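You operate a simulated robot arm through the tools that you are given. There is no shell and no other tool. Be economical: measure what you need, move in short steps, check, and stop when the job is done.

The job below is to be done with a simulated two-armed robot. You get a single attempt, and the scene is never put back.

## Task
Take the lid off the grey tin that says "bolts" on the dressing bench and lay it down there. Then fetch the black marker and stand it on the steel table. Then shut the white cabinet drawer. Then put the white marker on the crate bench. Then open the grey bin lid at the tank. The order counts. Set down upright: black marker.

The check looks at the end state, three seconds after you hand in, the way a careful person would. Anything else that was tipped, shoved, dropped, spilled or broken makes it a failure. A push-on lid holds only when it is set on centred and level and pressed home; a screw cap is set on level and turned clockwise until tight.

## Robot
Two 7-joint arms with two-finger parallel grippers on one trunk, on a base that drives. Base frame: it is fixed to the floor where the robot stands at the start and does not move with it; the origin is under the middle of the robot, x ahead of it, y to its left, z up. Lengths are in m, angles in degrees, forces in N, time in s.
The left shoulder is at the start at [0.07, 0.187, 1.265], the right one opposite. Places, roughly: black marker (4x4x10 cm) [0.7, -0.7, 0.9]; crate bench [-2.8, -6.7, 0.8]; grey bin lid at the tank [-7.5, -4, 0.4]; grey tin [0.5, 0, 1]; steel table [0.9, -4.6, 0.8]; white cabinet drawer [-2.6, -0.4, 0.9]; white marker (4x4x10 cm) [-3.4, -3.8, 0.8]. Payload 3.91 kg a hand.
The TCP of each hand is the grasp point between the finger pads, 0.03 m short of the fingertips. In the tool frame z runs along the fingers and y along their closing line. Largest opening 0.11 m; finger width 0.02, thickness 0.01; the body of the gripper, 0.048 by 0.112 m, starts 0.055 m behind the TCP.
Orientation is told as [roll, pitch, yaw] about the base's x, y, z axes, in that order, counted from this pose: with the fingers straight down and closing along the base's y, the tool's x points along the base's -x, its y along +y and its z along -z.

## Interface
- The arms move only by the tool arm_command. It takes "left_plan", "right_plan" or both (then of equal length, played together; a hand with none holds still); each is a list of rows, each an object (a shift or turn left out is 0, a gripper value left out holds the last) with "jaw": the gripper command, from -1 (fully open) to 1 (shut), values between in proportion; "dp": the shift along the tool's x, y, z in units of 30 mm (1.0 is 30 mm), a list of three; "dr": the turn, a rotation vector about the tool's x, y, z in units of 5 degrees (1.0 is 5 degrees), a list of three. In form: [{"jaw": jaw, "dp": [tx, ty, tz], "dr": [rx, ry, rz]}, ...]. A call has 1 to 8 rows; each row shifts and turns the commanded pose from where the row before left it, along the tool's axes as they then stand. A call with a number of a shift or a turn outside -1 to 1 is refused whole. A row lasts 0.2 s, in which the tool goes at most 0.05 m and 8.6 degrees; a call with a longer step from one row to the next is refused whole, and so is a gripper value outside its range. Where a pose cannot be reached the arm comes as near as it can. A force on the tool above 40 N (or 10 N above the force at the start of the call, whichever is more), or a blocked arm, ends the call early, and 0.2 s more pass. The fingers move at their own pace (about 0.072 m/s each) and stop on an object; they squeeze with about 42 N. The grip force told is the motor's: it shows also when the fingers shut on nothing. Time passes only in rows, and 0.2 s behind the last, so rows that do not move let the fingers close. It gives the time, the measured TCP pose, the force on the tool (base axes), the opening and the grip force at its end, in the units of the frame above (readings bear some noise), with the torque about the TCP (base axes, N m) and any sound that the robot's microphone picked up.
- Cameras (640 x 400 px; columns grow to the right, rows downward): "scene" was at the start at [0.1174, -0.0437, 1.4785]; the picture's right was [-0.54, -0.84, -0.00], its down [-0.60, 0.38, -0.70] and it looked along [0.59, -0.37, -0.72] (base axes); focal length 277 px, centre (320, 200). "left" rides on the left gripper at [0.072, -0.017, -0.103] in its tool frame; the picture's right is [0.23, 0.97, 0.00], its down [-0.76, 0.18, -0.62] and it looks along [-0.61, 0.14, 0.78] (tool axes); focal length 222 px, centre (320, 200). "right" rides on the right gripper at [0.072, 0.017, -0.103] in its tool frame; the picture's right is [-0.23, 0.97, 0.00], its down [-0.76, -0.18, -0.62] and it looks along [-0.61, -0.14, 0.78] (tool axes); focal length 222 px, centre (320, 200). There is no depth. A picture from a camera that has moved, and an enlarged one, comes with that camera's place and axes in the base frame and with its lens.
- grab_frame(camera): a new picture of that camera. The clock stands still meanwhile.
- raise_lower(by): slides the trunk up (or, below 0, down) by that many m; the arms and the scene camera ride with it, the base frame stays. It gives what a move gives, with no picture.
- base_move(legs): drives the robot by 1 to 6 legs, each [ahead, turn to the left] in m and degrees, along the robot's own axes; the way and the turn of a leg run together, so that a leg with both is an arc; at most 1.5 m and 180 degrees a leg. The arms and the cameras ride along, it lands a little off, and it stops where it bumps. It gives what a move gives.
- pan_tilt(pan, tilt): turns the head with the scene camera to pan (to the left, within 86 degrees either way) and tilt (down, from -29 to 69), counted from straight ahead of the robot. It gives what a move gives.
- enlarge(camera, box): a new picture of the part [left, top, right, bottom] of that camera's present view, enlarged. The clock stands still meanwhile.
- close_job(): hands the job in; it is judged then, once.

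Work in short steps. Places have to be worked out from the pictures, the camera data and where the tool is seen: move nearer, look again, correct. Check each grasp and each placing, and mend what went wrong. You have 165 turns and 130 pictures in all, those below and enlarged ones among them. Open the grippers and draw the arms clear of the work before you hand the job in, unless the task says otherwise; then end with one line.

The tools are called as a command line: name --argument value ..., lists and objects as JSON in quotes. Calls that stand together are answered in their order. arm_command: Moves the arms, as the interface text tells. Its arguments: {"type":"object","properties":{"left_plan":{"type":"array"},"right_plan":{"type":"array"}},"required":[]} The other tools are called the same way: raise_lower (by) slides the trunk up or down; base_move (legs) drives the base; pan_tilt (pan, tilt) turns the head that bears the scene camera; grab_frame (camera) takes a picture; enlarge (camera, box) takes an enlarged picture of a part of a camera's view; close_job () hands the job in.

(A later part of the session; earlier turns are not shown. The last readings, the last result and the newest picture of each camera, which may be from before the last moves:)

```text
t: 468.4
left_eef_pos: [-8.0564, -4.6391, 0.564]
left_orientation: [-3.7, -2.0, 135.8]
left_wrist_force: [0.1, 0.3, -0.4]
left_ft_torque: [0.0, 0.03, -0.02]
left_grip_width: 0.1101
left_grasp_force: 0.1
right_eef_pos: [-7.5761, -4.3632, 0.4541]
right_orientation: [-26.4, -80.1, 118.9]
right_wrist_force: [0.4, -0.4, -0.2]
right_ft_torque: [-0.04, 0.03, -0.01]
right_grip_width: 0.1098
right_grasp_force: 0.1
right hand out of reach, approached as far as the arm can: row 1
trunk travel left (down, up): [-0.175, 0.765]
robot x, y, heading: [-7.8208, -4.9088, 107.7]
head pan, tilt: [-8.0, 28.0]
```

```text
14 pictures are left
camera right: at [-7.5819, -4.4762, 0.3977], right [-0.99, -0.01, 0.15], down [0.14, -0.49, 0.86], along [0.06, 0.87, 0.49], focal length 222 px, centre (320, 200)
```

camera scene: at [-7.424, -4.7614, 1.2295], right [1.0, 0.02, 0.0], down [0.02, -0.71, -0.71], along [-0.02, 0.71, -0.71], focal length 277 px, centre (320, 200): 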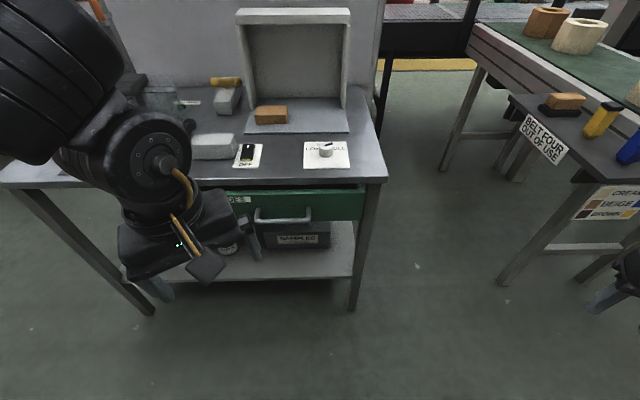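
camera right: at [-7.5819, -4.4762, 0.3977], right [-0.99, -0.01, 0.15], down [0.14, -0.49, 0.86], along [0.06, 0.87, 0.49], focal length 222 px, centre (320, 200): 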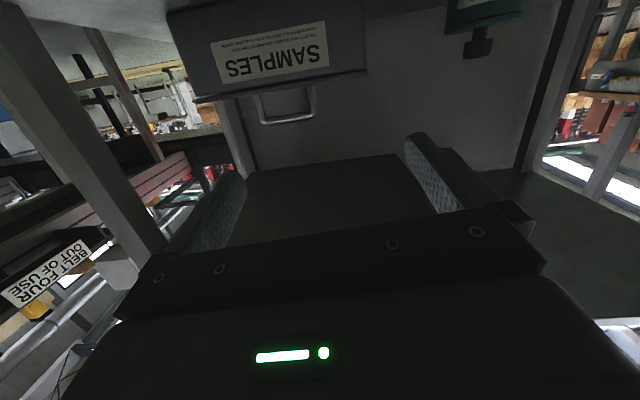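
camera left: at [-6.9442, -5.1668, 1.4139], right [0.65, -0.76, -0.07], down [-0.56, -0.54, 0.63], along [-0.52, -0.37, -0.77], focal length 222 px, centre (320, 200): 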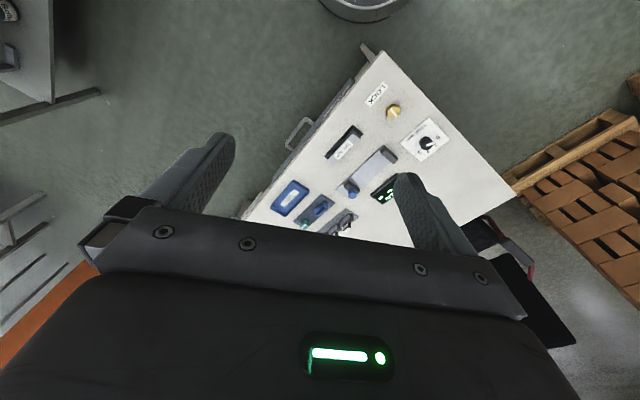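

Handle again at (-7.525,-4.08,0.455); the closing line is parallel to its bar. Advancing most of the way with a lateral correction, then checking.

arm_command --right_plan '[{"dp": [-0.2, -0.35, 0.5]}, {"dp": [-0.2, -0.35, 0.7]}, {"dp": [-0.2, -0.35, 0.9]}, {"dp": [-0.2, -0.35, 0.9]}, {"dp": [-0.2, -0.35, 0.9]}, {"dp": [-0.2, -0.35, 0.9]}, {}]'

grab_frame --camera "right"

```text
t: 470.0
left_eef_pos: [-8.0581, -4.6396, 0.5611]
left_orientation: [-3.7, -1.9, 135.6]
left_wrist_force: [0.7, 0.2, 0.4]
left_ft_torque: [0.0, 0.0, -0.01]
left_grip_width: 0.11
left_grasp_force: 0.0
right_eef_pos: [-7.5267, -4.213, 0.4679]
right_orientation: [-10.4, -81.1, 102.5]
right_wrist_force: [-0.4, 0.6, 0.0]
right_ft_torque: [-0.01, -0.06, 0.01]
right_grip_width: 0.1101
right_grasp_force: 0.2
trunk travel left (down, up): [-0.175, 0.765]
robot x, y, heading: [-7.8188, -4.9066, 107.8]
head pan, tilt: [-8.0, 28.0]
```

```text
13 pictures are left
camera right: at [-7.5358, -4.3268, 0.4117], right [-0.98, 0.0, 0.2], down [0.17, -0.49, 0.85], along [0.09, 0.87, 0.48], focal length 222 px, centre (320, 200)
```

right: 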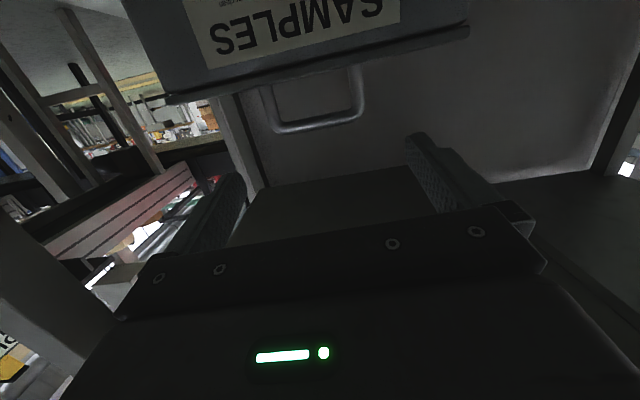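

Well aligned (handle x=-7.527, z≈0.454). Advancing 0.125 m so the pads straddle the handle, then closing.

arm_command --right_plan '[{"dp": [-0.03, -0.03, 0.85]}, {"dp": [-0.03, -0.03, 0.85]}, {"dp": [-0.03, -0.03, 0.85]}, {"dp": [-0.03, -0.03, 0.85]}, {"dp": [0, 0, 0.75]}, {}]'

arm_command --right_plan '[{"jaw": 1}, {}, {}, {}]'

grab_frame --camera "right"

```text
t: 471.4
left_eef_pos: [-8.0578, -4.6392, 0.5617]
left_orientation: [-3.6, -1.7, 135.8]
left_wrist_force: [0.3, 0.5, 0.1]
left_ft_torque: [-0.01, -0.02, 0.01]
left_grip_width: 0.1096
left_grasp_force: 0.0
right_eef_pos: [-7.5266, -4.0899, 0.4529]
right_orientation: [-10.5, -81.0, 102.5]
right_wrist_force: [0.4, -0.5, 0.0]
right_ft_torque: [-0.03, 0.01, 0.0]
right_grip_width: 0.1099
right_grasp_force: 0.1
trunk travel left (down, up): [-0.175, 0.765]
robot x, y, heading: [-7.82, -4.9098, 107.5]
head pan, tilt: [-8.0, 28.0]
```

```text
t: 472.4
left_eef_pos: [-8.0578, -4.6397, 0.5629]
left_orientation: [-3.6, -1.8, 135.7]
left_wrist_force: [0.7, -0.6, -0.1]
left_ft_torque: [0.02, 0.01, -0.02]
left_grip_width: 0.11
left_grasp_force: 0.1
right_eef_pos: [-7.5255, -4.0911, 0.4523]
right_orientation: [-10.2, -81.0, 102.3]
right_wrist_force: [3.5, 7.1, 0.6]
right_ft_torque: [0.18, 0.03, 0.02]
right_grip_width: 0.1016
right_grasp_force: 45.1
trunk travel left (down, up): [-0.175, 0.765]
robot x, y, heading: [-7.8179, -4.9057, 107.6]
head pan, tilt: [-8.0, 28.0]
```

```text
12 pictures are left
camera right: at [-7.5357, -4.2036, 0.3962], right [-0.98, 0.0, 0.2], down [0.17, -0.49, 0.85], along [0.1, 0.87, 0.48], focal length 222 px, centre (320, 200)
```

right: 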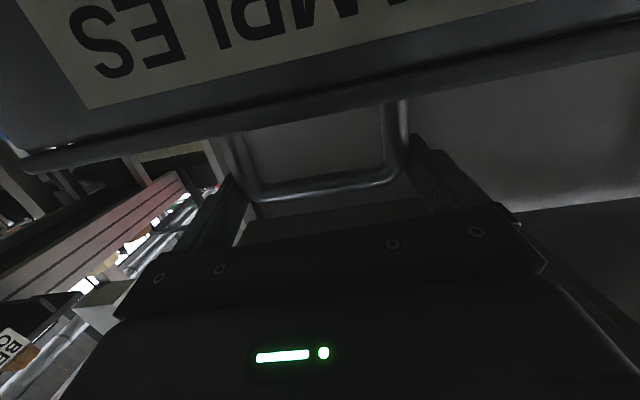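

The handle is held (0.10 m wide). Lifting along the hinge arc to ~35° first and checking force and picture.

arm_command --right_plan '[{"dp": [-0.41, 0, 0.08]}, {"dp": [-0.41, 0, 0.09]}, {"dp": [-0.39, 0, 0.17]}, {"dp": [-0.39, 0, 0.18]}, {"dp": [-0.35, 0, 0.22]}, {"dp": [-0.35, 0, 0.22]}, {}]'

grab_frame --camera "scene"

```text
t: 474.0
left_eef_pos: [-8.0576, -4.6401, 0.5623]
left_orientation: [-3.7, -1.9, 135.8]
left_wrist_force: [-0.1, -0.1, 0.2]
left_ft_torque: [0.02, -0.04, 0.01]
left_grip_width: 0.1101
left_grasp_force: 0.0
right_eef_pos: [-7.5304, -4.0504, 0.5173]
right_orientation: [-10.4, -81.0, 102.6]
right_wrist_force: [0.2, 0.1, -0.4]
right_ft_torque: [-0.02, 0.01, 0.02]
right_grip_width: 0.0001
right_grasp_force: 37.4
trunk travel left (down, up): [-0.175, 0.765]
robot x, y, heading: [-7.821, -4.9059, 107.6]
head pan, tilt: [-8.0, 28.0]
```

```text
11 pictures are left
camera scene: at [-7.851, -4.769, 0.9053], right [0.99, 0.16, 0.0], down [0.08, -0.46, -0.88], along [-0.15, 0.87, -0.47], focal length 277 px, centre (320, 200)
```

scene: 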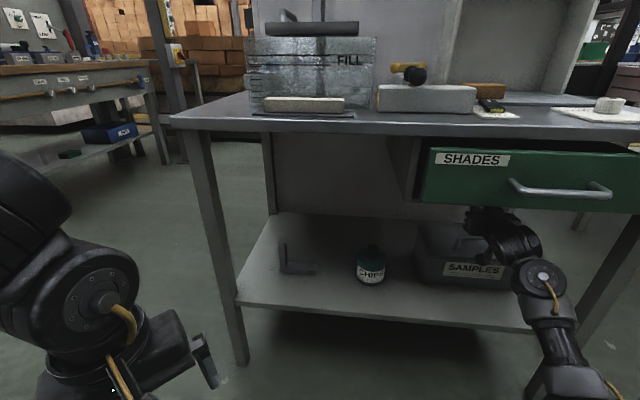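

The pads slipped off the rounded handle (jaw shut, lid back down). Better: lift the lid from beneath its front lip with closed fingers. Retreating, then tilting the fingers slightly upward.

arm_command --right_plan '[{"dp": [0, 0, -0.9]}, {"dp": [0, 0, -0.95]}, {"dp": [0, 0, -0.95]}, {"dp": [0, 0, -0.95]}, {"dp": [0, 0, -0.95]}, {"dp": [0, 0, -0.95]}, {"dp": [0, 0, -0.95]}, {}]'

arm_command --right_plan '[{"dr": [0, -1, 0]}, {"dr": [0, -1, 0]}, {"dr": [0, -1, 0]}, {"dr": [0, -1, 0]}, {}]'

grab_frame --camera "right"

```text
t: 475.8
left_eef_pos: [-8.0586, -4.6384, 0.5625]
left_orientation: [-3.7, -1.7, 135.7]
left_wrist_force: [-0.7, 0.1, 0.3]
left_ft_torque: [0.02, -0.02, -0.03]
left_grip_width: 0.1102
left_grasp_force: 0.0
right_eef_pos: [-7.5243, -4.2474, 0.5466]
right_orientation: [-10.4, -80.9, 102.6]
right_wrist_force: [-0.4, -0.6, 0.0]
right_ft_torque: [-0.01, -0.02, -0.01]
right_grip_width: 0.0002
right_grasp_force: 37.8
trunk travel left (down, up): [-0.175, 0.765]
robot x, y, heading: [-7.8228, -4.9083, 107.5]
head pan, tilt: [-8.0, 28.0]
```

```text
t: 477.0
left_eef_pos: [-8.0579, -4.6393, 0.5627]
left_orientation: [-3.7, -1.8, 135.8]
left_wrist_force: [0.5, 0.0, -0.8]
left_ft_torque: [0.05, -0.02, -0.01]
left_grip_width: 0.1099
left_grasp_force: 0.0
right_eef_pos: [-7.5238, -4.2467, 0.5462]
right_orientation: [-171.7, -78.6, -95.9]
right_wrist_force: [0.5, 0.0, -0.4]
right_ft_torque: [-0.01, -0.01, -0.02]
right_grip_width: 0.0003
right_grasp_force: 37.3
trunk travel left (down, up): [-0.175, 0.765]
robot x, y, heading: [-7.8194, -4.9032, 107.8]
head pan, tilt: [-8.0, 28.0]
```

```text
10 pictures are left
camera right: at [-7.5332, -4.3345, 0.4547], right [-0.98, -0.08, 0.2], down [0.19, -0.75, 0.63], along [0.1, 0.65, 0.75], focal length 222 px, centre (320, 200)
```

right: 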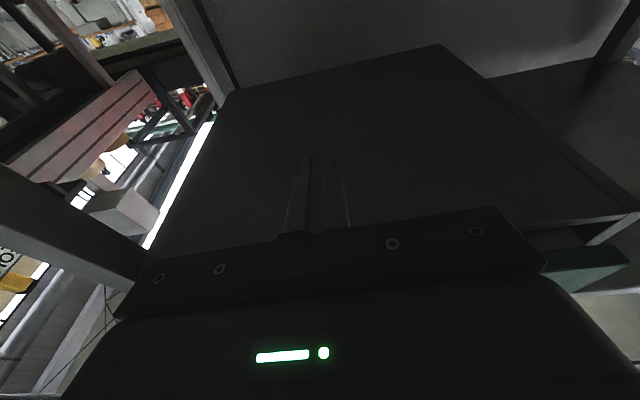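

Tilting up would put the wrist camera into the shelf edge, so I go back to the slightly-down attitude and lower with the trunk so the fingertips are just below the lid's lip (z≈0.393), still in front of the bin.

arm_command --right_plan '[{"dr": [0, 1, 0]}, {"dr": [0, 1, 0]}, {"dr": [0, 1, 0]}, {"dr": [0, 1, 0]}, {}]'

raise_lower --by -0.165

grab_frame --camera "right"

```text
t: 478.2
left_eef_pos: [-8.0577, -4.6394, 0.5611]
left_orientation: [-3.7, -1.8, 135.7]
left_wrist_force: [-0.7, -0.8, -0.5]
left_ft_torque: [-0.02, -0.01, 0.05]
left_grip_width: 0.1102
left_grasp_force: 0.0
right_eef_pos: [-7.5246, -4.2478, 0.5467]
right_orientation: [-10.7, -80.9, 102.6]
right_wrist_force: [0.4, 0.5, 0.5]
right_ft_torque: [0.04, 0.02, -0.02]
right_grip_width: 0.0001
right_grasp_force: 37.9
trunk travel left (down, up): [-0.175, 0.765]
robot x, y, heading: [-7.817, -4.9087, 107.4]
head pan, tilt: [-8.0, 28.0]
```

```text
t: 480.1
left_eef_pos: [-8.0586, -4.6385, 0.3969]
left_orientation: [-3.7, -1.8, 135.7]
left_wrist_force: [0.3, 0.3, -0.4]
left_ft_torque: [-0.01, -0.02, -0.02]
left_grip_width: 0.1099
left_grasp_force: 0.1
right_eef_pos: [-7.5235, -4.2466, 0.3811]
right_orientation: [-10.3, -81.0, 102.5]
right_wrist_force: [-0.6, -0.1, 0.0]
right_ft_torque: [0.0, -0.01, 0.01]
right_grip_width: 0.0
right_grasp_force: 37.4
trunk travel left (down, up): [-0.01, 0.93]
robot x, y, heading: [-7.8232, -4.9062, 107.4]
head pan, tilt: [-8.0, 28.0]
```

```text
9 pictures are left
camera right: at [-7.5331, -4.3608, 0.3255], right [-0.98, 0.0, 0.2], down [0.17, -0.49, 0.85], along [0.09, 0.87, 0.48], focal length 222 px, centre (320, 200)
```

right: 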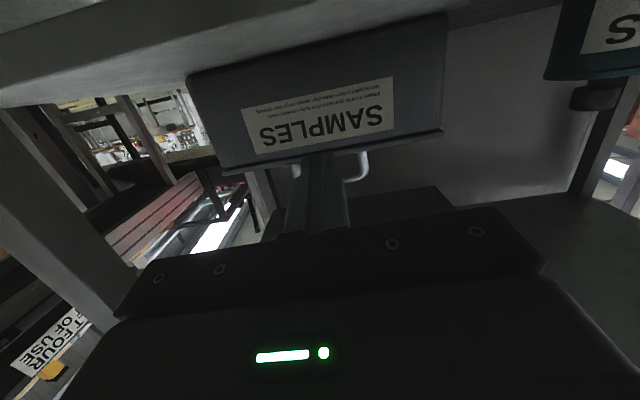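

Clear view: lip underside is at z≈0.399, fingertips ~13 mm below it. Advancing horizontally, slowly at the end, watching for contact with the bin front.

arm_command --right_plan '[{"dp": [-0.1, 0, 0.61]}, {"dp": [-0.1, 0, 0.61]}, {"dp": [-0.1, 0, 0.61]}, {"dp": [-0.1, 0, 0.61]}, {"dp": [-0.02, 0, 0.13]}, {"dp": [-0.02, 0, 0.13]}, {"dp": [-0.02, 0, 0.13]}, {}]'

grab_frame --camera "right"

```text
t: 481.9
left_eef_pos: [-8.0583, -4.6392, 0.3961]
left_orientation: [-3.6, -1.8, 135.6]
left_wrist_force: [0.0, 0.2, -0.4]
left_ft_torque: [-0.01, -0.01, 0.0]
left_grip_width: 0.1101
left_grasp_force: 0.1
right_eef_pos: [-7.5275, -4.1615, 0.3822]
right_orientation: [-10.4, -80.9, 102.3]
right_wrist_force: [0.3, 0.6, -0.4]
right_ft_torque: [0.01, 0.02, -0.01]
right_grip_width: 0.0002
right_grasp_force: 38.3
trunk travel left (down, up): [-0.01, 0.93]
robot x, y, heading: [-7.8211, -4.9053, 107.4]
head pan, tilt: [-8.0, 28.0]
```

```text
8 pictures are left
camera right: at [-7.5371, -4.2749, 0.3269], right [-0.98, 0.0, 0.2], down [0.17, -0.49, 0.85], along [0.09, 0.87, 0.48], focal length 222 px, centre (320, 200)
```

right: 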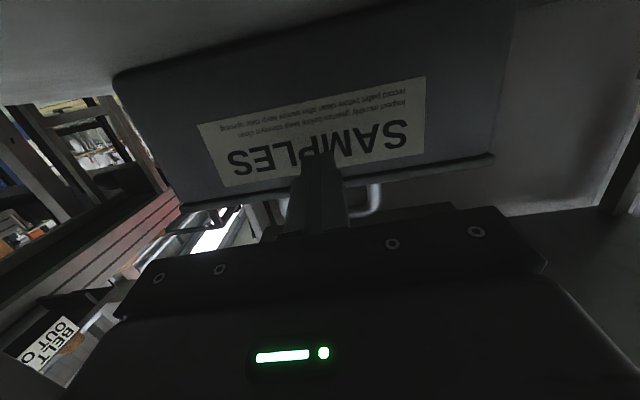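

Triangulating the lip corner gives y≈-4.102, z top≈0.409. Fingertip corner is at y≈-4.13; advancing 34 mm to just under the lip.

arm_command --right_plan '[{"dp": [-0.06, 0, 0.39]}, {"dp": [-0.06, 0, 0.39]}, {"dp": [-0.03, 0, 0.2]}, {"dp": [-0.02, 0, 0.13]}, {}]'

```text
t: 482.4
left_eef_pos: [-8.0574, -4.6394, 0.3967]
left_orientation: [-3.7, -1.8, 135.7]
left_wrist_force: [-0.5, 0.4, -0.5]
left_ft_torque: [0.03, -0.01, -0.01]
left_grip_width: 0.1097
left_grasp_force: 0.0
right_eef_pos: [-7.5275, -4.1462, 0.3816]
right_orientation: [-10.3, -80.8, 102.4]
right_wrist_force: [1.2, -3.7, -0.7]
right_ft_torque: [0.01, 0.06, -0.02]
right_grip_width: 0.0
right_grasp_force: 38.4
trunk travel left (down, up): [-0.01, 0.93]
robot x, y, heading: [-7.8201, -4.9128, 107.4]
head pan, tilt: [-8.0, 28.0]
stopped in row 2 (right hand): the force on the tool passed its limit (the readings are from after the stop); the commanded pose is now the measured one
```

Tip contact with the bin front at y≈-4.116. Backing off 1 mm, then lifting: catch the lip and follow the hinge arc to ~20°.

arm_command --right_plan '[{"dp": [0, 0, -0.03]}, {"dp": [-0.39, 0, -0.06]}, {"dp": [-0.42, 0, 0.03]}, {"dp": [-0.43, 0, 0.04]}, {"dp": [-0.43, 0, 0.07]}, {"dp": [-0.43, 0, 0.07]}, {}]'

grab_frame --camera "right"

```text
t: 483.3
left_eef_pos: [-8.0551, -4.639, 0.3974]
left_orientation: [-3.7, -1.8, 135.6]
left_wrist_force: [0.5, 0.4, 0.1]
left_ft_torque: [0.01, 0.0, 0.01]
left_grip_width: 0.11
left_grasp_force: 0.1
right_eef_pos: [-7.5293, -4.1469, 0.4089]
right_orientation: [-11.4, -81.2, 103.6]
right_wrist_force: [-1.2, -10.9, -0.2]
right_ft_torque: [0.06, 0.13, 0.1]
right_grip_width: 0.0003
right_grasp_force: 37.6
trunk travel left (down, up): [-0.01, 0.93]
robot x, y, heading: [-7.8202, -4.9037, 107.2]
head pan, tilt: [-8.0, 28.0]
stopped in row 4 (right hand): the force on the tool passed its limit (the readings are from after the stop); the commanded pose is now the measured one
```

```text
7 pictures are left
camera right: at [-7.5377, -4.2593, 0.3534], right [-0.98, -0.01, 0.19], down [0.17, -0.49, 0.85], along [0.09, 0.87, 0.48], focal length 222 px, centre (320, 200)
```

right: 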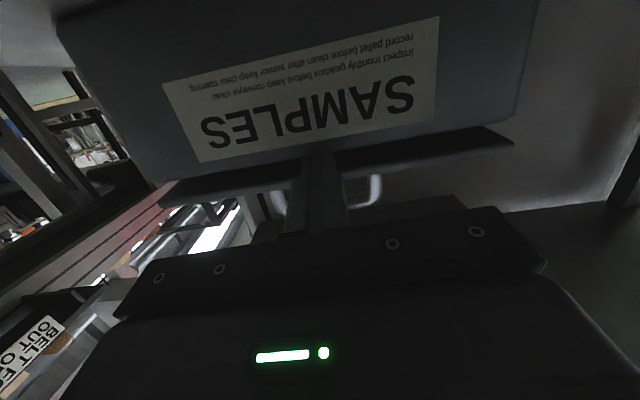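

The lid is lifting; the tip was still pressing the bin wall. Easing back 2 mm, going up clear of the rim, then continuing along the arc.

arm_command --right_plan '[{"dp": [0, 0, -0.09]}, {"dp": [-0.39, 0, -0.06]}, {"dp": [-0.43, 0, 0.1]}, {"dp": [-0.43, 0, 0.24]}, {"dp": [-0.44, 0, 0.15]}, {"dp": [-0.44, 0, 0.15]}, {}]'

```text
t: 484.9
left_eef_pos: [-8.0559, -4.6382, 0.3972]
left_orientation: [-3.7, -1.8, 135.4]
left_wrist_force: [0.1, -0.3, 1.1]
left_ft_torque: [0.05, -0.01, 0.0]
left_grip_width: 0.1099
left_grasp_force: 0.1
right_eef_pos: [-7.5314, -4.1202, 0.4707]
right_orientation: [-11.2, -81.0, 103.4]
right_wrist_force: [-0.1, -0.2, 0.4]
right_ft_torque: [0.01, 0.03, 0.02]
right_grip_width: 0.0
right_grasp_force: 38.0
trunk travel left (down, up): [-0.01, 0.93]
robot x, y, heading: [-7.8233, -4.907, 107.4]
head pan, tilt: [-8.0, 28.0]
```

No load now — checking whether the lid is still on the fingers.

grab_frame --camera "right"

```text
6 pictures are left
camera right: at [-7.5408, -4.2345, 0.4142], right [-0.98, 0.0, 0.19], down [0.17, -0.49, 0.85], along [0.09, 0.87, 0.48], focal length 222 px, centre (320, 200)
```

right: 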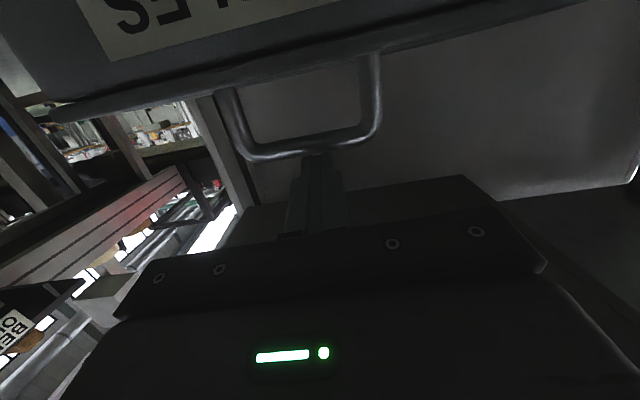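

It slipped off when I eased back; the lip is narrow. Retrying: return below the lip, touch the bin front gently, then lift purely vertically before moving forward.

arm_command --right_plan '[{"dp": [0.14, 0, -0.875]}, {"dp": [0.14, 0, -0.875]}, {"dp": [0.14, 0, -0.875]}, {"dp": [0.727, 0, 0.113]}, {"dp": [0.727, 0, 0.113]}, {"dp": [0.727, 0, 0.113]}, {"dp": [0.727, 0, 0.113]}, {}]'

arm_command --right_plan '[{"dp": [-0.06, 0, 0.36]}, {"dp": [-0.06, 0, 0.36]}, {"dp": [-0.06, 0, 0.36]}, {"dp": [-0.04, 0, 0.25]}, {"dp": [-0.01, 0, 0.07]}, {"dp": [-0.01, 0, 0.07]}, {}]'

```text
t: 486.7
left_eef_pos: [-8.0558, -4.6396, 0.3976]
left_orientation: [-3.6, -1.7, 135.4]
left_wrist_force: [0.5, -0.4, 0.4]
left_ft_torque: [-0.03, 0.04, -0.01]
left_grip_width: 0.11
left_grasp_force: 0.1
right_eef_pos: [-7.5253, -4.1991, 0.3824]
right_orientation: [-11.3, -81.0, 103.3]
right_wrist_force: [-0.3, 0.1, -0.4]
right_ft_torque: [-0.04, 0.01, 0.03]
right_grip_width: 0.0
right_grasp_force: 37.6
trunk travel left (down, up): [-0.01, 0.93]
robot x, y, heading: [-7.8207, -4.9094, 107.3]
head pan, tilt: [-8.0, 28.0]
```

```text
t: 488.3
left_eef_pos: [-8.0567, -4.639, 0.3965]
left_orientation: [-3.6, -1.9, 135.5]
left_wrist_force: [0.0, -0.1, 0.3]
left_ft_torque: [0.04, -0.01, -0.04]
left_grip_width: 0.1099
left_grasp_force: 0.1
right_eef_pos: [-7.5267, -4.1551, 0.3821]
right_orientation: [-11.1, -81.1, 103.3]
right_wrist_force: [0.4, -0.9, -1.0]
right_ft_torque: [-0.01, -0.03, -0.02]
right_grip_width: 0.0001
right_grasp_force: 37.5
trunk travel left (down, up): [-0.01, 0.93]
robot x, y, heading: [-7.8186, -4.9074, 107.3]
head pan, tilt: [-8.0, 28.0]
```

At y=-4.155, no contact. Creeping forward 2 mm per row.

arm_command --right_plan '[{"dp": [-0.01, 0, 0.066]}, {"dp": [-0.01, 0, 0.066]}, {"dp": [-0.01, 0, 0.066]}, {"dp": [-0.01, 0, 0.066]}, {"dp": [-0.01, 0, 0.066]}, {}]'

```text
t: 489.7
left_eef_pos: [-8.0564, -4.6396, 0.396]
left_orientation: [-3.7, -1.7, 135.4]
left_wrist_force: [0.1, -0.5, 0.2]
left_ft_torque: [0.0, -0.02, -0.02]
left_grip_width: 0.1102
left_grasp_force: 0.1
right_eef_pos: [-7.5285, -4.1454, 0.3816]
right_orientation: [-11.5, -80.9, 103.6]
right_wrist_force: [-2.5, -11.3, -1.5]
right_ft_torque: [0.01, -0.02, 0.11]
right_grip_width: 0.0
right_grasp_force: 38.1
trunk travel left (down, up): [-0.01, 0.93]
robot x, y, heading: [-7.8196, -4.9062, 107.1]
head pan, tilt: [-8.0, 28.0]
```

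Gentle contact at -4.1454 (bin is firm). Lifting purely vertically 42 mm, then forward and up along the arc to ~30°.

arm_command --right_plan '[{"dp": [-0.46, 0, -0.07]}, {"dp": [-0.46, 0, -0.07]}, {"dp": [-0.46, 0, -0.07]}, {"dp": [-0.38, 0, 0.28]}, {"dp": [-0.38, 0, 0.28]}, {"dp": [-0.42, 0, 0.19]}, {"dp": [-0.42, 0, 0.19]}, {}]'

enlarge --camera "right" --box '[0, 0, 640, 400]'

```text
t: 490.1
left_eef_pos: [-8.0561, -4.6386, 0.3978]
left_orientation: [-3.7, -1.9, 135.3]
left_wrist_force: [-0.6, -0.2, -0.3]
left_ft_torque: [0.01, -0.03, -0.01]
left_grip_width: 0.11
left_grasp_force: 0.0
right_eef_pos: [-7.5294, -4.1477, 0.39]
right_orientation: [-11.5, -80.2, 103.7]
right_wrist_force: [-0.2, -0.8, -0.7]
right_ft_torque: [-0.04, 0.0, -0.02]
right_grip_width: 0.0001
right_grasp_force: 37.5
trunk travel left (down, up): [-0.01, 0.93]
robot x, y, heading: [-7.8244, -4.9094, 107.2]
head pan, tilt: [-8.0, 28.0]
stopped in row 2 (right hand): the force on the tool passed its limit (the readings are from after the stop); the commanded pose is now the measured one
```

```text
1.00 times, centred on (320, 200) of right (not enlarged: the box is as wide or as high as the picture)
camera zoom: at [-7.5376, -4.2614, 0.3354], right [-0.98, 0.0, 0.19], down [0.17, -0.48, 0.86], along [0.09, 0.88, 0.47], focal length 222 px, centre (320, 200)
```

zoom: 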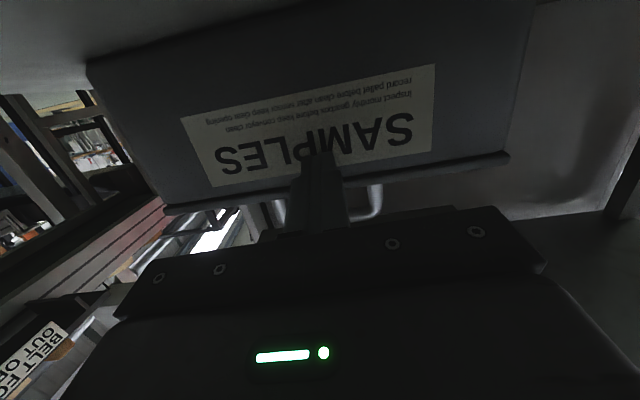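

Moved too briskly into the lip (force limit). I'm touching right under the lip now; repeating the vertical lift at 5 mm per row with a slight forward bias.

arm_command --right_plan '[{"dp": [-0.1, 0, 0.03]}, {"dp": [-0.165, 0, -0.02]}, {"dp": [-0.165, 0, -0.02]}, {"dp": [-0.165, 0, -0.02]}, {"dp": [-0.165, 0, -0.02]}, {"dp": [-0.165, 0, -0.02]}, {"dp": [-0.165, 0, -0.02]}, {}]'

```text
t: 490.8
left_eef_pos: [-8.0559, -4.6385, 0.3966]
left_orientation: [-3.7, -1.9, 135.3]
left_wrist_force: [0.0, 0.5, 0.9]
left_ft_torque: [0.02, 0.03, 0.01]
left_grip_width: 0.11
left_grasp_force: 0.0
right_eef_pos: [-7.5292, -4.147, 0.3916]
right_orientation: [-12.1, -79.5, 104.2]
right_wrist_force: [1.3, 0.0, -0.1]
right_ft_torque: [0.01, 0.0, -0.02]
right_grip_width: 0.0002
right_grasp_force: 37.4
trunk travel left (down, up): [-0.01, 0.93]
robot x, y, heading: [-7.8196, -4.9113, 107.3]
head pan, tilt: [-8.0, 28.0]
stopped in row 3 (right hand): the force on the tool passed its limit (the readings are from after the stop); the commanded pose is now the measured one
```

Jammed this time; the earlier success began ~1 mm off the wall with a brisker motion. Replicating that, but keeping y constant until above the rim.

arm_command --right_plan '[{"dp": [0.2, 0, -0.05], "dr": [0, -0.3, 0]}, {"dp": [0, 0, 0]}, {"dp": [-0.42, 0, -0.06]}, {"dp": [-0.42, 0, -0.05]}, {"dp": [-0.42, 0, -0.02]}, {"dp": [-0.42, 0, 0.0]}, {"dp": [-0.4, 0, 0.25]}, {"dp": [-0.4, 0, 0.25]}]'

```text
t: 492.6
left_eef_pos: [-8.0553, -4.6393, 0.3965]
left_orientation: [-3.7, -1.8, 135.3]
left_wrist_force: [0.1, 0.2, -0.2]
left_ft_torque: [-0.02, -0.06, -0.01]
left_grip_width: 0.1101
left_grasp_force: 0.0
right_eef_pos: [-7.5322, -4.127, 0.458]
right_orientation: [-14.0, -80.9, 106.3]
right_wrist_force: [0.4, -0.4, 0.6]
right_ft_torque: [0.0, 0.02, -0.01]
right_grip_width: 0.0
right_grasp_force: 38.1
trunk travel left (down, up): [-0.01, 0.93]
robot x, y, heading: [-7.8198, -4.9109, 107.2]
head pan, tilt: [-8.0, 28.0]
```

Completed without a stop. Checking whether the lid is on the fingers.

grab_frame --camera "right"

```text
4 pictures are left
camera right: at [-7.5411, -4.2401, 0.4021], right [-0.98, -0.01, 0.19], down [0.17, -0.49, 0.85], along [0.09, 0.87, 0.49], focal length 222 px, centre (320, 200)
```

right: 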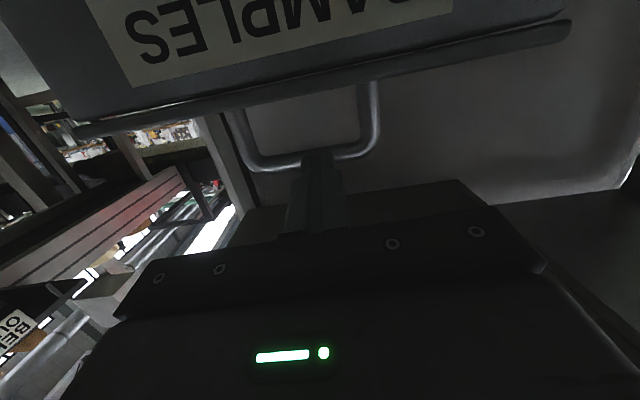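

The lip overhang is only a few mm. New plan: roll the hand 90° so the fingers pinch the lid's front rim from above and below, lift it, then slide the lower finger in under the lid. First retreat and level the hand.

arm_command --right_plan '[{"dp": [0.13, 0, -0.81]}, {"dp": [0.13, 0, -0.81]}, {"dp": [0.13, 0, -0.81]}, {"dp": [0.13, 0, -0.81]}, {"dp": [0.13, 0, -0.81]}, {"dr": [0, -0.9, 0]}, {"dr": [0, -0.9, 0]}, {}]'

arm_command --right_plan '[{"jaw": -1, "dr": [0, 0, -1]}, {"dr": [0, 0, -1]}, {"dr": [0, 0, -1]}, {"dr": [0, 0, -1]}, {"dr": [0, 0, -1]}, {"dr": [0, 0, -1]}, {"dr": [0, 0, -1]}, {"dr": [0, 0, -1]}]'

arm_command --right_plan '[{"dr": [0, 0, -1]}, {"dr": [0, 0, -1]}, {"dr": [0, 0, -1]}, {"dr": [0, 0, -1]}, {"dr": [0, 0, -1]}, {"dr": [0, 0, -1]}, {"dr": [0, 0, -1]}, {"dr": [0, 0, -1]}]'

```text
t: 494.4
left_eef_pos: [-8.0548, -4.6385, 0.3969]
left_orientation: [-3.6, -1.9, 135.3]
left_wrist_force: [-0.1, -0.4, 0.0]
left_ft_torque: [0.04, 0.05, -0.01]
left_grip_width: 0.1101
left_grasp_force: 0.0
right_eef_pos: [-7.5264, -4.2515, 0.4571]
right_orientation: [-97.4, -87.8, -170.1]
right_wrist_force: [0.3, -0.4, -0.4]
right_ft_torque: [0.01, -0.05, -0.01]
right_grip_width: 0.0001
right_grasp_force: 37.2
trunk travel left (down, up): [-0.01, 0.93]
robot x, y, heading: [-7.8219, -4.9085, 107.1]
head pan, tilt: [-8.0, 28.0]
```

```text
t: 496.2
left_eef_pos: [-8.0553, -4.638, 0.397]
left_orientation: [-3.7, -1.8, 135.3]
left_wrist_force: [0.2, -0.2, -0.3]
left_ft_torque: [0.02, 0.01, 0.05]
left_grip_width: 0.11
left_grasp_force: 0.1
right_eef_pos: [-7.5277, -4.2499, 0.4567]
right_orientation: [-90.4, -47.8, -177.3]
right_wrist_force: [0.5, 0.9, -0.3]
right_ft_torque: [0.0, -0.02, -0.01]
right_grip_width: 0.1101
right_grasp_force: 0.0
trunk travel left (down, up): [-0.01, 0.93]
robot x, y, heading: [-7.8188, -4.9089, 107.0]
head pan, tilt: [-8.0, 28.0]
```

```text
t: 498.0
left_eef_pos: [-8.0549, -4.6395, 0.3965]
left_orientation: [-3.7, -1.8, 135.4]
left_wrist_force: [0.2, 0.5, 0.3]
left_ft_torque: [-0.01, 0.0, 0.03]
left_grip_width: 0.11
left_grasp_force: 0.0
right_eef_pos: [-7.5267, -4.2508, 0.458]
right_orientation: [-90.3, -7.8, -177.6]
right_wrist_force: [-0.4, 1.0, -0.6]
right_ft_torque: [0.03, 0.0, -0.02]
right_grip_width: 0.1101
right_grasp_force: 0.0
trunk travel left (down, up): [-0.01, 0.93]
robot x, y, heading: [-7.8208, -4.9076, 106.9]
head pan, tilt: [-8.0, 28.0]
```

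Roll nearly complete. Finishing it, narrowing the jaws to ~0.05, and moving to x≈-7.455 (right of the handle) at rim height z≈0.404.

arm_command --right_plan '[{"jaw": 0.1, "dr": [0, 0, -1]}, {"dr": [0, 0, -0.56]}, {"dp": [0.8, 0.6, 0]}, {"dp": [0.8, 0.6, 0]}, {"dp": [0.8, 0.6, 0]}, {"dp": [0, 0, 0.9]}, {"dp": [0, 0, 0.9]}, {}]'

grab_frame --camera "right"

```text
t: 499.8
left_eef_pos: [-8.0551, -4.6392, 0.3968]
left_orientation: [-3.6, -1.9, 135.2]
left_wrist_force: [0.7, -0.8, 0.7]
left_ft_torque: [0.02, -0.02, 0.03]
left_grip_width: 0.1099
left_grasp_force: 0.1
right_eef_pos: [-7.4572, -4.1932, 0.4035]
right_orientation: [-90.3, -0.1, -177.6]
right_wrist_force: [0.4, -0.3, -0.5]
right_ft_torque: [-0.01, -0.02, -0.03]
right_grip_width: 0.0494
right_grasp_force: 0.0
trunk travel left (down, up): [-0.01, 0.93]
robot x, y, heading: [-7.8228, -4.9093, 107.1]
head pan, tilt: [-8.0, 28.0]
```

```text
3 pictures are left
camera right: at [-7.379, -4.2926, 0.3857], right [-0.23, 0.0, -0.97], down [-0.73, -0.66, 0.18], along [-0.64, 0.76, 0.15], focal length 222 px, centre (320, 200)
```

right: 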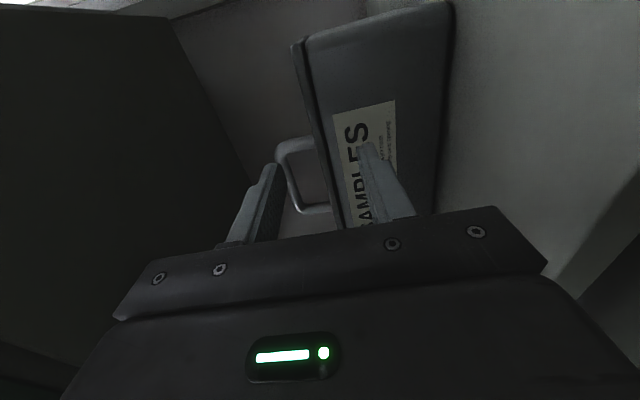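

Excellent view: the rim lies midway between upper and lower fingertips. Advancing to gentle contact with the bin front.

arm_command --right_plan '[{"dp": [0, 0, 0.5]}, {"dp": [0, 0, 0.5]}, {"dp": [0, 0, 0.3]}, {"dp": [0, 0, 0.07]}, {"dp": [0, 0, 0.07]}, {"dp": [0, 0, 0.07]}, {"dp": [0, 0, 0.07]}, {}]'

```text
t: 501.6
left_eef_pos: [-8.0553, -4.6401, 0.3956]
left_orientation: [-3.6, -1.8, 135.3]
left_wrist_force: [0.4, 0.2, 0.8]
left_ft_torque: [-0.03, 0.0, 0.0]
left_grip_width: 0.1101
left_grasp_force: 0.2
right_eef_pos: [-7.4595, -4.1462, 0.4044]
right_orientation: [-90.3, -0.2, -177.6]
right_wrist_force: [0.2, 0.3, -0.3]
right_ft_torque: [0.02, 0.02, 0.0]
right_grip_width: 0.0496
right_grasp_force: 0.1
trunk travel left (down, up): [-0.01, 0.93]
robot x, y, heading: [-7.8179, -4.9074, 107.2]
head pan, tilt: [-8.0, 28.0]
```

No contact yet at y=-4.146. Creeping further.

arm_command --right_plan '[{"dp": [0, 0, 0.05]}, {"dp": [0, 0, 0.05]}, {"dp": [0, 0, 0.05]}, {"dp": [0, 0, 0.05]}, {}]'

```text
t: 502.6
left_eef_pos: [-8.0493, -4.6401, 0.3973]
left_orientation: [-4.1, -1.5, 134.3]
left_wrist_force: [-0.7, -0.5, -0.4]
left_ft_torque: [-0.02, -0.03, 0.03]
left_grip_width: 0.1096
left_grasp_force: 0.0
right_eef_pos: [-7.458, -4.1431, 0.4025]
right_orientation: [-90.1, 0.1, -177.6]
right_wrist_force: [2.2, -4.4, -1.4]
right_ft_torque: [-0.25, -0.06, -0.06]
right_grip_width: 0.0505
right_grasp_force: 0.8
trunk travel left (down, up): [-0.01, 0.93]
robot x, y, heading: [-7.8213, -4.908, 106.9]
head pan, tilt: [-8.0, 28.0]
stopped in row 4 (right hand): the force on the tool passed its limit (the readings are from after the stop); the commanded pose is now the measured one
```

Lower fingertip touches the wall. Closing to pinch the rim.

arm_command --right_plan '[{"jaw": 1}, {}, {}, {}]'

```text
t: 503.6
left_eef_pos: [-8.0493, -4.6394, 0.3965]
left_orientation: [-4.1, -1.5, 134.5]
left_wrist_force: [0.8, 0.6, 0.3]
left_ft_torque: [0.01, 0.0, 0.01]
left_grip_width: 0.1103
left_grasp_force: 0.1
right_eef_pos: [-7.4582, -4.1421, 0.4029]
right_orientation: [-90.1, 0.0, -177.5]
right_wrist_force: [0.2, -14.1, -4.2]
right_ft_torque: [-0.18, -0.08, 0.15]
right_grip_width: 0.0
right_grasp_force: 37.4
trunk travel left (down, up): [-0.01, 0.93]
robot x, y, heading: [-7.8197, -4.9039, 106.8]
head pan, tilt: [-8.0, 28.0]
```

The rim is too shallow to pinch. But with the roll, the camera is out of the way, so I can tilt the closed fingers ~25° down: their top corner then leads like a wedge into the gap under the lip. Setting that up just below the lip.

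arm_command --right_plan '[{"jaw": 1, "dp": [0, 0, -1]}, {"dr": [-1, 0, 0]}, {"dr": [-1, 0, 0]}, {"dr": [-1, 0, 0]}, {"dr": [-1, 0, 0]}, {"dr": [-1, 0, 0]}, {"dp": [0, 0.23, 0.84]}, {}]'

```text
t: 505.4
left_eef_pos: [-8.0501, -4.6403, 0.397]
left_orientation: [-4.0, -1.5, 134.5]
left_wrist_force: [0.9, 0.3, -0.9]
left_ft_torque: [0.0, -0.01, -0.01]
left_grip_width: 0.1099
left_grasp_force: 0.1
right_eef_pos: [-7.459, -4.1524, 0.3856]
right_orientation: [-65.1, 0.0, -177.5]
right_wrist_force: [0.2, 0.4, -0.5]
right_ft_torque: [0.04, 0.03, 0.0]
right_grip_width: 0.0
right_grasp_force: 37.3
trunk travel left (down, up): [-0.01, 0.93]
robot x, y, heading: [-7.822, -4.9049, 106.9]
head pan, tilt: [-8.0, 28.0]
```

At (-4.152, 0.386), tilted 25° down. Creeping horizontally into gentle wall contact.

arm_command --right_plan '[{"dp": [0, -0.021, 0.045]}, {"dp": [0, -0.021, 0.045]}, {"dp": [0, -0.021, 0.045]}, {"dp": [0, -0.021, 0.045]}, {}]'

```text
t: 506.6
left_eef_pos: [-8.0487, -4.64, 0.3965]
left_orientation: [-4.1, -1.5, 134.4]
left_wrist_force: [0.3, -0.1, 0.3]
left_ft_torque: [-0.03, -0.02, -0.04]
left_grip_width: 0.1099
left_grasp_force: 0.0
right_eef_pos: [-7.4586, -4.1472, 0.3863]
right_orientation: [-65.2, 0.0, -177.6]
right_wrist_force: [-0.5, 0.2, -0.1]
right_ft_torque: [0.0, 0.0, -0.03]
right_grip_width: 0.0
right_grasp_force: 38.2
trunk travel left (down, up): [-0.01, 0.93]
robot x, y, heading: [-7.8241, -4.9072, 107.1]
head pan, tilt: [-8.0, 28.0]
```

Still free. A few more 1 mm rows.

arm_command --right_plan '[{"dp": [0, -0.014, 0.03]}, {"dp": [0, -0.014, 0.03]}, {"dp": [0, -0.014, 0.03]}, {}]'

```text
t: 507.6
left_eef_pos: [-8.0501, -4.6394, 0.3982]
left_orientation: [-4.1, -1.5, 134.4]
left_wrist_force: [0.2, 0.0, -0.2]
left_ft_torque: [0.01, 0.03, 0.05]
left_grip_width: 0.11
left_grasp_force: 0.0
right_eef_pos: [-7.4593, -4.1419, 0.386]
right_orientation: [-65.2, -0.1, -177.6]
right_wrist_force: [-0.5, 0.2, 0.4]
right_ft_torque: [0.0, 0.01, 0.0]
right_grip_width: 0.0
right_grasp_force: 37.5
trunk travel left (down, up): [-0.01, 0.93]
robot x, y, heading: [-7.8211, -4.9106, 107.1]
head pan, tilt: [-8.0, 28.0]
```

Still no contact (rounded tips). Four more millimetres.

arm_command --right_plan '[{"dp": [0, -0.014, 0.03]}, {"dp": [0, -0.014, 0.03]}, {"dp": [0, -0.014, 0.03]}, {"dp": [0, -0.014, 0.03]}, {}]'

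```text
t: 508.4
left_eef_pos: [-8.0354, -4.6414, 0.3992]
left_orientation: [-4.8, -1.3, 131.7]
left_wrist_force: [-0.6, -0.2, 0.0]
left_ft_torque: [-0.01, -0.03, 0.0]
left_grip_width: 0.1099
left_grasp_force: 0.1
right_eef_pos: [-7.459, -4.1433, 0.3861]
right_orientation: [-64.9, 0.3, -177.3]
right_wrist_force: [1.2, -14.5, 1.0]
right_ft_torque: [-0.01, 0.04, -0.02]
right_grip_width: 0.0
right_grasp_force: 37.9
trunk travel left (down, up): [-0.01, 0.93]
robot x, y, heading: [-7.8198, -4.9079, 106.7]
head pan, tilt: [-8.0, 28.0]
stopped in row 3 (right hand): the force on the tool passed its limit (the readings are from after the stop); the commanded pose is now the measured one
```

Contact. Now lifting vertically in 3 mm rows to engage the lip.

arm_command --right_plan '[{"dp": [0, -0.09, -0.042]}, {"dp": [0, -0.09, -0.042]}, {"dp": [0, -0.09, -0.042]}, {"dp": [0, -0.09, -0.042]}, {"dp": [0, -0.09, -0.042]}, {"dp": [0, -0.09, -0.042]}, {"dp": [0, -0.09, -0.042]}, {}]'

```text
t: 509.4
left_eef_pos: [-8.0422, -4.6413, 0.4001]
left_orientation: [-4.5, -1.3, 132.7]
left_wrist_force: [0.4, 0.0, -0.1]
left_ft_torque: [-0.04, -0.01, 0.0]
left_grip_width: 0.1104
left_grasp_force: 0.0
right_eef_pos: [-7.46, -4.1441, 0.3936]
right_orientation: [-64.3, 0.5, -177.2]
right_wrist_force: [0.1, -0.1, -0.3]
right_ft_torque: [0.02, 0.02, -0.02]
right_grip_width: 0.0001
right_grasp_force: 37.5
trunk travel left (down, up): [-0.01, 0.93]
robot x, y, heading: [-7.8193, -4.909, 106.8]
head pan, tilt: [-8.0, 28.0]
stopped in row 5 (right hand): the force on the tool passed its limit (the readings are from after the stop); the commanded pose is now the measured one
```

Too close to the wall it jams; the earlier success was ~3–4 mm further out at a brisker pace. Easing back 4 mm and down, then lifting at 12 mm/row and wedging forward once above the rim.

arm_command --right_plan '[{"dp": [0, 0.237, -0.036]}, {}, {"dp": [0, -0.362, -0.169]}, {"dp": [0, -0.362, -0.169]}, {"dp": [0, -0.223, 0.006]}, {"dp": [0, -0.251, 0.066]}, {"dp": [0, -0.266, 0.096]}, {"dp": [0, -0.387, 0.04]}]'

```text
t: 511.1
left_eef_pos: [-8.036, -4.6415, 0.3983]
left_orientation: [-4.8, -1.1, 132.0]
left_wrist_force: [0.0, -0.1, -1.5]
left_ft_torque: [-0.01, -0.03, 0.01]
left_grip_width: 0.1099
left_grasp_force: 0.0
right_eef_pos: [-7.4582, -4.1371, 0.426]
right_orientation: [-64.0, 1.0, -177.0]
right_wrist_force: [-0.6, -12.8, 0.9]
right_ft_torque: [-0.18, 0.03, 0.15]
right_grip_width: 0.0
right_grasp_force: 37.4
trunk travel left (down, up): [-0.01, 0.93]
robot x, y, heading: [-7.8208, -4.9124, 106.3]
head pan, tilt: [-8.0, 28.0]
stopped in row 8 (right hand): the force on the tool passed its limit (the readings are from after the stop); the commanded pose is now the measured one
```

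Stopped with a forward load at z=0.426. One picture to see whether the lid is on the fingers.

grab_frame --camera "right"

```text
2 pictures are left
camera right: at [-7.3798, -4.233, 0.4582], right [-0.19, -0.44, -0.88], down [-0.74, -0.52, 0.42], along [-0.64, 0.73, -0.23], focal length 222 px, centre (320, 200)
```

right: 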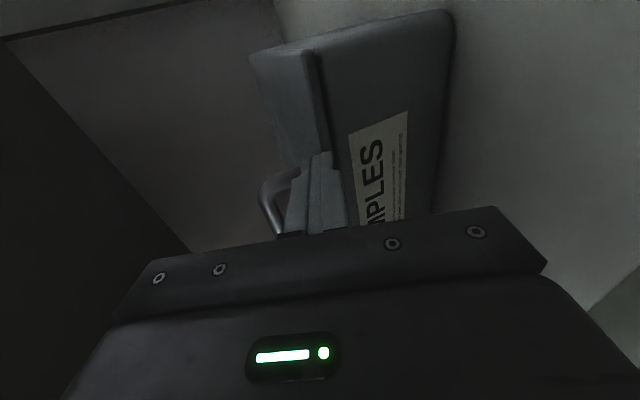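

The lid is still shut. In the rolled attitude the tapered fingertips slip; my first attempt (unrolled, 9° down) did lift it. I'll go back to that attitude and this time keep pressing up past the rim without easing back.

arm_command --right_plan '[{"dp": [0, 0, -0.9]}, {"dp": [0, 0, -0.9]}, {"dp": [0, 0, -0.9]}, {"dr": [1, 0, 0]}, {"dr": [1, 0, 0]}, {"dr": [1, 0, 0]}, {"dr": [1, 0, 0]}, {"dr": [1, 0, 0]}]'

arm_command --right_plan '[{"dr": [0, 0, 1]}, {"dr": [0, 0, 1]}, {"dr": [0, 0, 1]}, {"dr": [0, 0, 1]}, {"dr": [0, 0, 1]}, {"dr": [0, 0, 1]}, {"dr": [0, 0, 1]}, {"dr": [0, 0, 1]}]'

arm_command --right_plan '[{"dr": [0, 0, 1]}, {"dr": [0, 0, 1]}, {"dr": [0, 0, 1]}, {"dr": [0, 0, 1]}, {"dr": [0, 0, 1]}, {"dr": [0, 0, 1]}, {"dr": [0, 0, 1]}, {"dr": [0, 0, 1]}]'

arm_command --right_plan '[{"dr": [0, 0, 1]}, {"dr": [0, 0, 0.6]}, {"dr": [0, 0.9, 0]}, {"dr": [0, 0.9, 0]}, {}]'

```text
t: 512.9
left_eef_pos: [-8.0361, -4.6411, 0.3994]
left_orientation: [-4.8, -1.2, 131.9]
left_wrist_force: [0.3, 1.0, 0.1]
left_ft_torque: [-0.02, 0.01, 0.0]
left_grip_width: 0.1101
left_grasp_force: 0.1
right_eef_pos: [-7.4535, -4.2081, 0.4617]
right_orientation: [-88.8, 1.1, -177.1]
right_wrist_force: [-0.5, 0.1, -0.1]
right_ft_torque: [-0.03, 0.01, 0.0]
right_grip_width: 0.0
right_grasp_force: 37.2
trunk travel left (down, up): [-0.01, 0.93]
robot x, y, heading: [-7.8181, -4.9098, 106.5]
head pan, tilt: [-8.0, 28.0]
```

```text
t: 514.7
left_eef_pos: [-8.0354, -4.6408, 0.3988]
left_orientation: [-4.9, -1.0, 132.0]
left_wrist_force: [0.5, 0.3, -0.5]
left_ft_torque: [0.02, 0.0, -0.01]
left_grip_width: 0.11
left_grasp_force: 0.1
right_eef_pos: [-7.4542, -4.2099, 0.4604]
right_orientation: [-88.5, -39.1, -178.0]
right_wrist_force: [-0.6, 0.5, 0.2]
right_ft_torque: [0.04, -0.02, -0.02]
right_grip_width: 0.0002
right_grasp_force: 37.5
trunk travel left (down, up): [-0.01, 0.93]
robot x, y, heading: [-7.8197, -4.9085, 106.8]
head pan, tilt: [-8.0, 28.0]
```

```text
t: 516.5
left_eef_pos: [-8.0369, -4.6411, 0.3983]
left_orientation: [-4.8, -1.1, 131.9]
left_wrist_force: [1.1, 0.2, 0.0]
left_ft_torque: [0.0, 0.0, -0.05]
left_grip_width: 0.1101
left_grasp_force: 0.1
right_eef_pos: [-7.4542, -4.2087, 0.4615]
right_orientation: [-84.0, -79.1, 176.9]
right_wrist_force: [0.2, 0.0, 0.0]
right_ft_torque: [-0.01, -0.01, -0.01]
right_grip_width: 0.0
right_grasp_force: 37.7
trunk travel left (down, up): [-0.01, 0.93]
robot x, y, heading: [-7.8155, -4.9102, 106.4]
head pan, tilt: [-8.0, 28.0]
```

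```text
t: 517.7
left_eef_pos: [-8.0364, -4.6418, 0.4001]
left_orientation: [-4.9, -1.1, 131.9]
left_wrist_force: [0.6, -0.5, -0.6]
left_ft_torque: [0.0, -0.02, 0.0]
left_grip_width: 0.1094
left_grasp_force: 0.0
right_eef_pos: [-7.4544, -4.2099, 0.4602]
right_orientation: [-16.4, -79.4, 109.1]
right_wrist_force: [0.1, 0.2, 0.1]
right_ft_torque: [0.0, 0.0, 0.01]
right_grip_width: 0.0001
right_grasp_force: 37.7
trunk travel left (down, up): [-0.01, 0.93]
robot x, y, heading: [-7.8204, -4.9101, 106.7]
head pan, tilt: [-8.0, 28.0]
```

Attitude restored. Moving to below the lip at the bin's centre (x≈-7.528), then forward to y≈-4.152.

arm_command --right_plan '[{"dp": [0.6, 0.61, 0.22]}, {"dp": [0.6, 0.61, 0.22]}, {"dp": [0.6, 0.61, 0.22]}, {"dp": [0.57, 0.61, 0.22]}, {}]'

arm_command --right_plan '[{"dp": [-0.07, 0, 0.39]}, {"dp": [-0.07, 0, 0.39]}, {"dp": [-0.07, 0, 0.39]}, {"dp": [-0.05, 0, 0.3]}, {}]'

```text
t: 518.9
left_eef_pos: [-8.0365, -4.641, 0.399]
left_orientation: [-4.8, -1.3, 131.9]
left_wrist_force: [0.3, 0.3, 0.4]
left_ft_torque: [-0.01, 0.01, -0.05]
left_grip_width: 0.1099
left_grasp_force: 0.2
right_eef_pos: [-7.524, -4.2001, 0.3796]
right_orientation: [-16.5, -79.4, 109.2]
right_wrist_force: [0.0, 0.0, 0.0]
right_ft_torque: [0.01, 0.02, 0.01]
right_grip_width: 0.0
right_grasp_force: 37.9
trunk travel left (down, up): [-0.01, 0.93]
robot x, y, heading: [-7.8192, -4.9084, 106.7]
head pan, tilt: [-8.0, 28.0]
```

```text
t: 520.1
left_eef_pos: [-8.037, -4.6422, 0.3997]
left_orientation: [-4.8, -1.1, 131.9]
left_wrist_force: [-0.6, 0.1, 0.4]
left_ft_torque: [0.01, 0.01, 0.01]
left_grip_width: 0.1099
left_grasp_force: 0.2
right_eef_pos: [-7.5264, -4.1549, 0.3816]
right_orientation: [-16.4, -79.5, 109.2]
right_wrist_force: [0.3, -0.3, -0.6]
right_ft_torque: [-0.02, -0.01, 0.02]
right_grip_width: 0.0
right_grasp_force: 38.2
trunk travel left (down, up): [-0.01, 0.93]
robot x, y, heading: [-7.8205, -4.912, 106.4]
head pan, tilt: [-8.0, 28.0]
```

Now the lift: a slight forward press while rising, then straight up past the rim, then forward and up.

arm_command --right_plan '[{"dp": [-0.046, 0, 0.262]}, {"dp": [-0.393, 0, -0.07]}, {"dp": [-0.424, 0, -0.008]}, {"dp": [-0.413, 0, -0.074]}, {"dp": [-0.393, 0, -0.07]}, {"dp": [-0.243, 0, 0.227]}, {"dp": [-0.374, 0, 0.203]}, {"dp": [-0.44, 0, 0.192]}]'

```text
t: 520.8
left_eef_pos: [-8.0358, -4.641, 0.4001]
left_orientation: [-4.8, -1.0, 131.8]
left_wrist_force: [0.8, -0.2, 0.7]
left_ft_torque: [0.0, -0.01, -0.02]
left_grip_width: 0.11
left_grasp_force: 0.1
right_eef_pos: [-7.5273, -4.1465, 0.3899]
right_orientation: [-17.3, -78.5, 110.0]
right_wrist_force: [0.7, -0.8, -0.5]
right_ft_torque: [0.0, 0.02, -0.01]
right_grip_width: 0.0
right_grasp_force: 37.8
trunk travel left (down, up): [-0.01, 0.93]
robot x, y, heading: [-7.82, -4.911, 106.3]
head pan, tilt: [-8.0, 28.0]
stopped in row 3 (right hand): the force on the tool passed its limit (the readings are from after the stop); the commanded pose is now the measured one
```

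Blocked again at slightly deeper y: the window seems to be y≈-4.1475±0.5 mm (lid lip just outside a fixed flange). Setting y=-4.1477 and restoring the original tilt, then lifting with a forward press once past the flange height.

arm_command --right_plan '[{"dp": [0.269, 0, 0.008], "dr": [0, -0.46, 0]}, {}, {"dp": [-0.395, 0, -0.064]}, {"dp": [-0.406, 0, 0.002]}, {"dp": [-0.4, 0, -0.031]}, {"dp": [-0.395, 0, -0.064]}, {"dp": [-0.25, 0, 0.297]}, {"dp": [-0.382, 0, 0.276]}]'

```text
t: 522.6
left_eef_pos: [-8.0356, -4.6407, 0.3998]
left_orientation: [-4.8, -1.1, 131.8]
left_wrist_force: [0.1, -0.5, -0.2]
left_ft_torque: [-0.01, 0.0, -0.02]
left_grip_width: 0.1102
left_grasp_force: 0.0
right_eef_pos: [-7.5312, -4.1259, 0.4455]
right_orientation: [-21.3, -80.5, 114.1]
right_wrist_force: [0.2, -0.2, 0.1]
right_ft_torque: [-0.01, 0.01, 0.02]
right_grip_width: 0.0
right_grasp_force: 38.6
trunk travel left (down, up): [-0.01, 0.93]
robot x, y, heading: [-7.8169, -4.9081, 106.5]
head pan, tilt: [-8.0, 28.0]
```

No block this time. Using a picture to see whether the lid came along.

grab_frame --camera "right"

```text
1 pictures are left
camera right: at [-7.5384, -4.2395, 0.3889], right [-0.99, -0.02, 0.17], down [0.15, -0.49, 0.86], along [0.07, 0.87, 0.49], focal length 222 px, centre (320, 200)
```

right: 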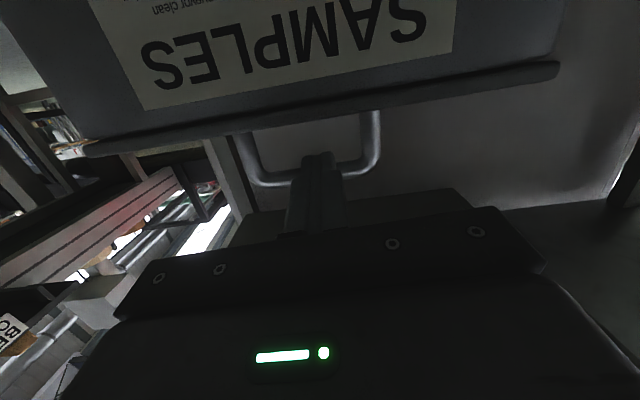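

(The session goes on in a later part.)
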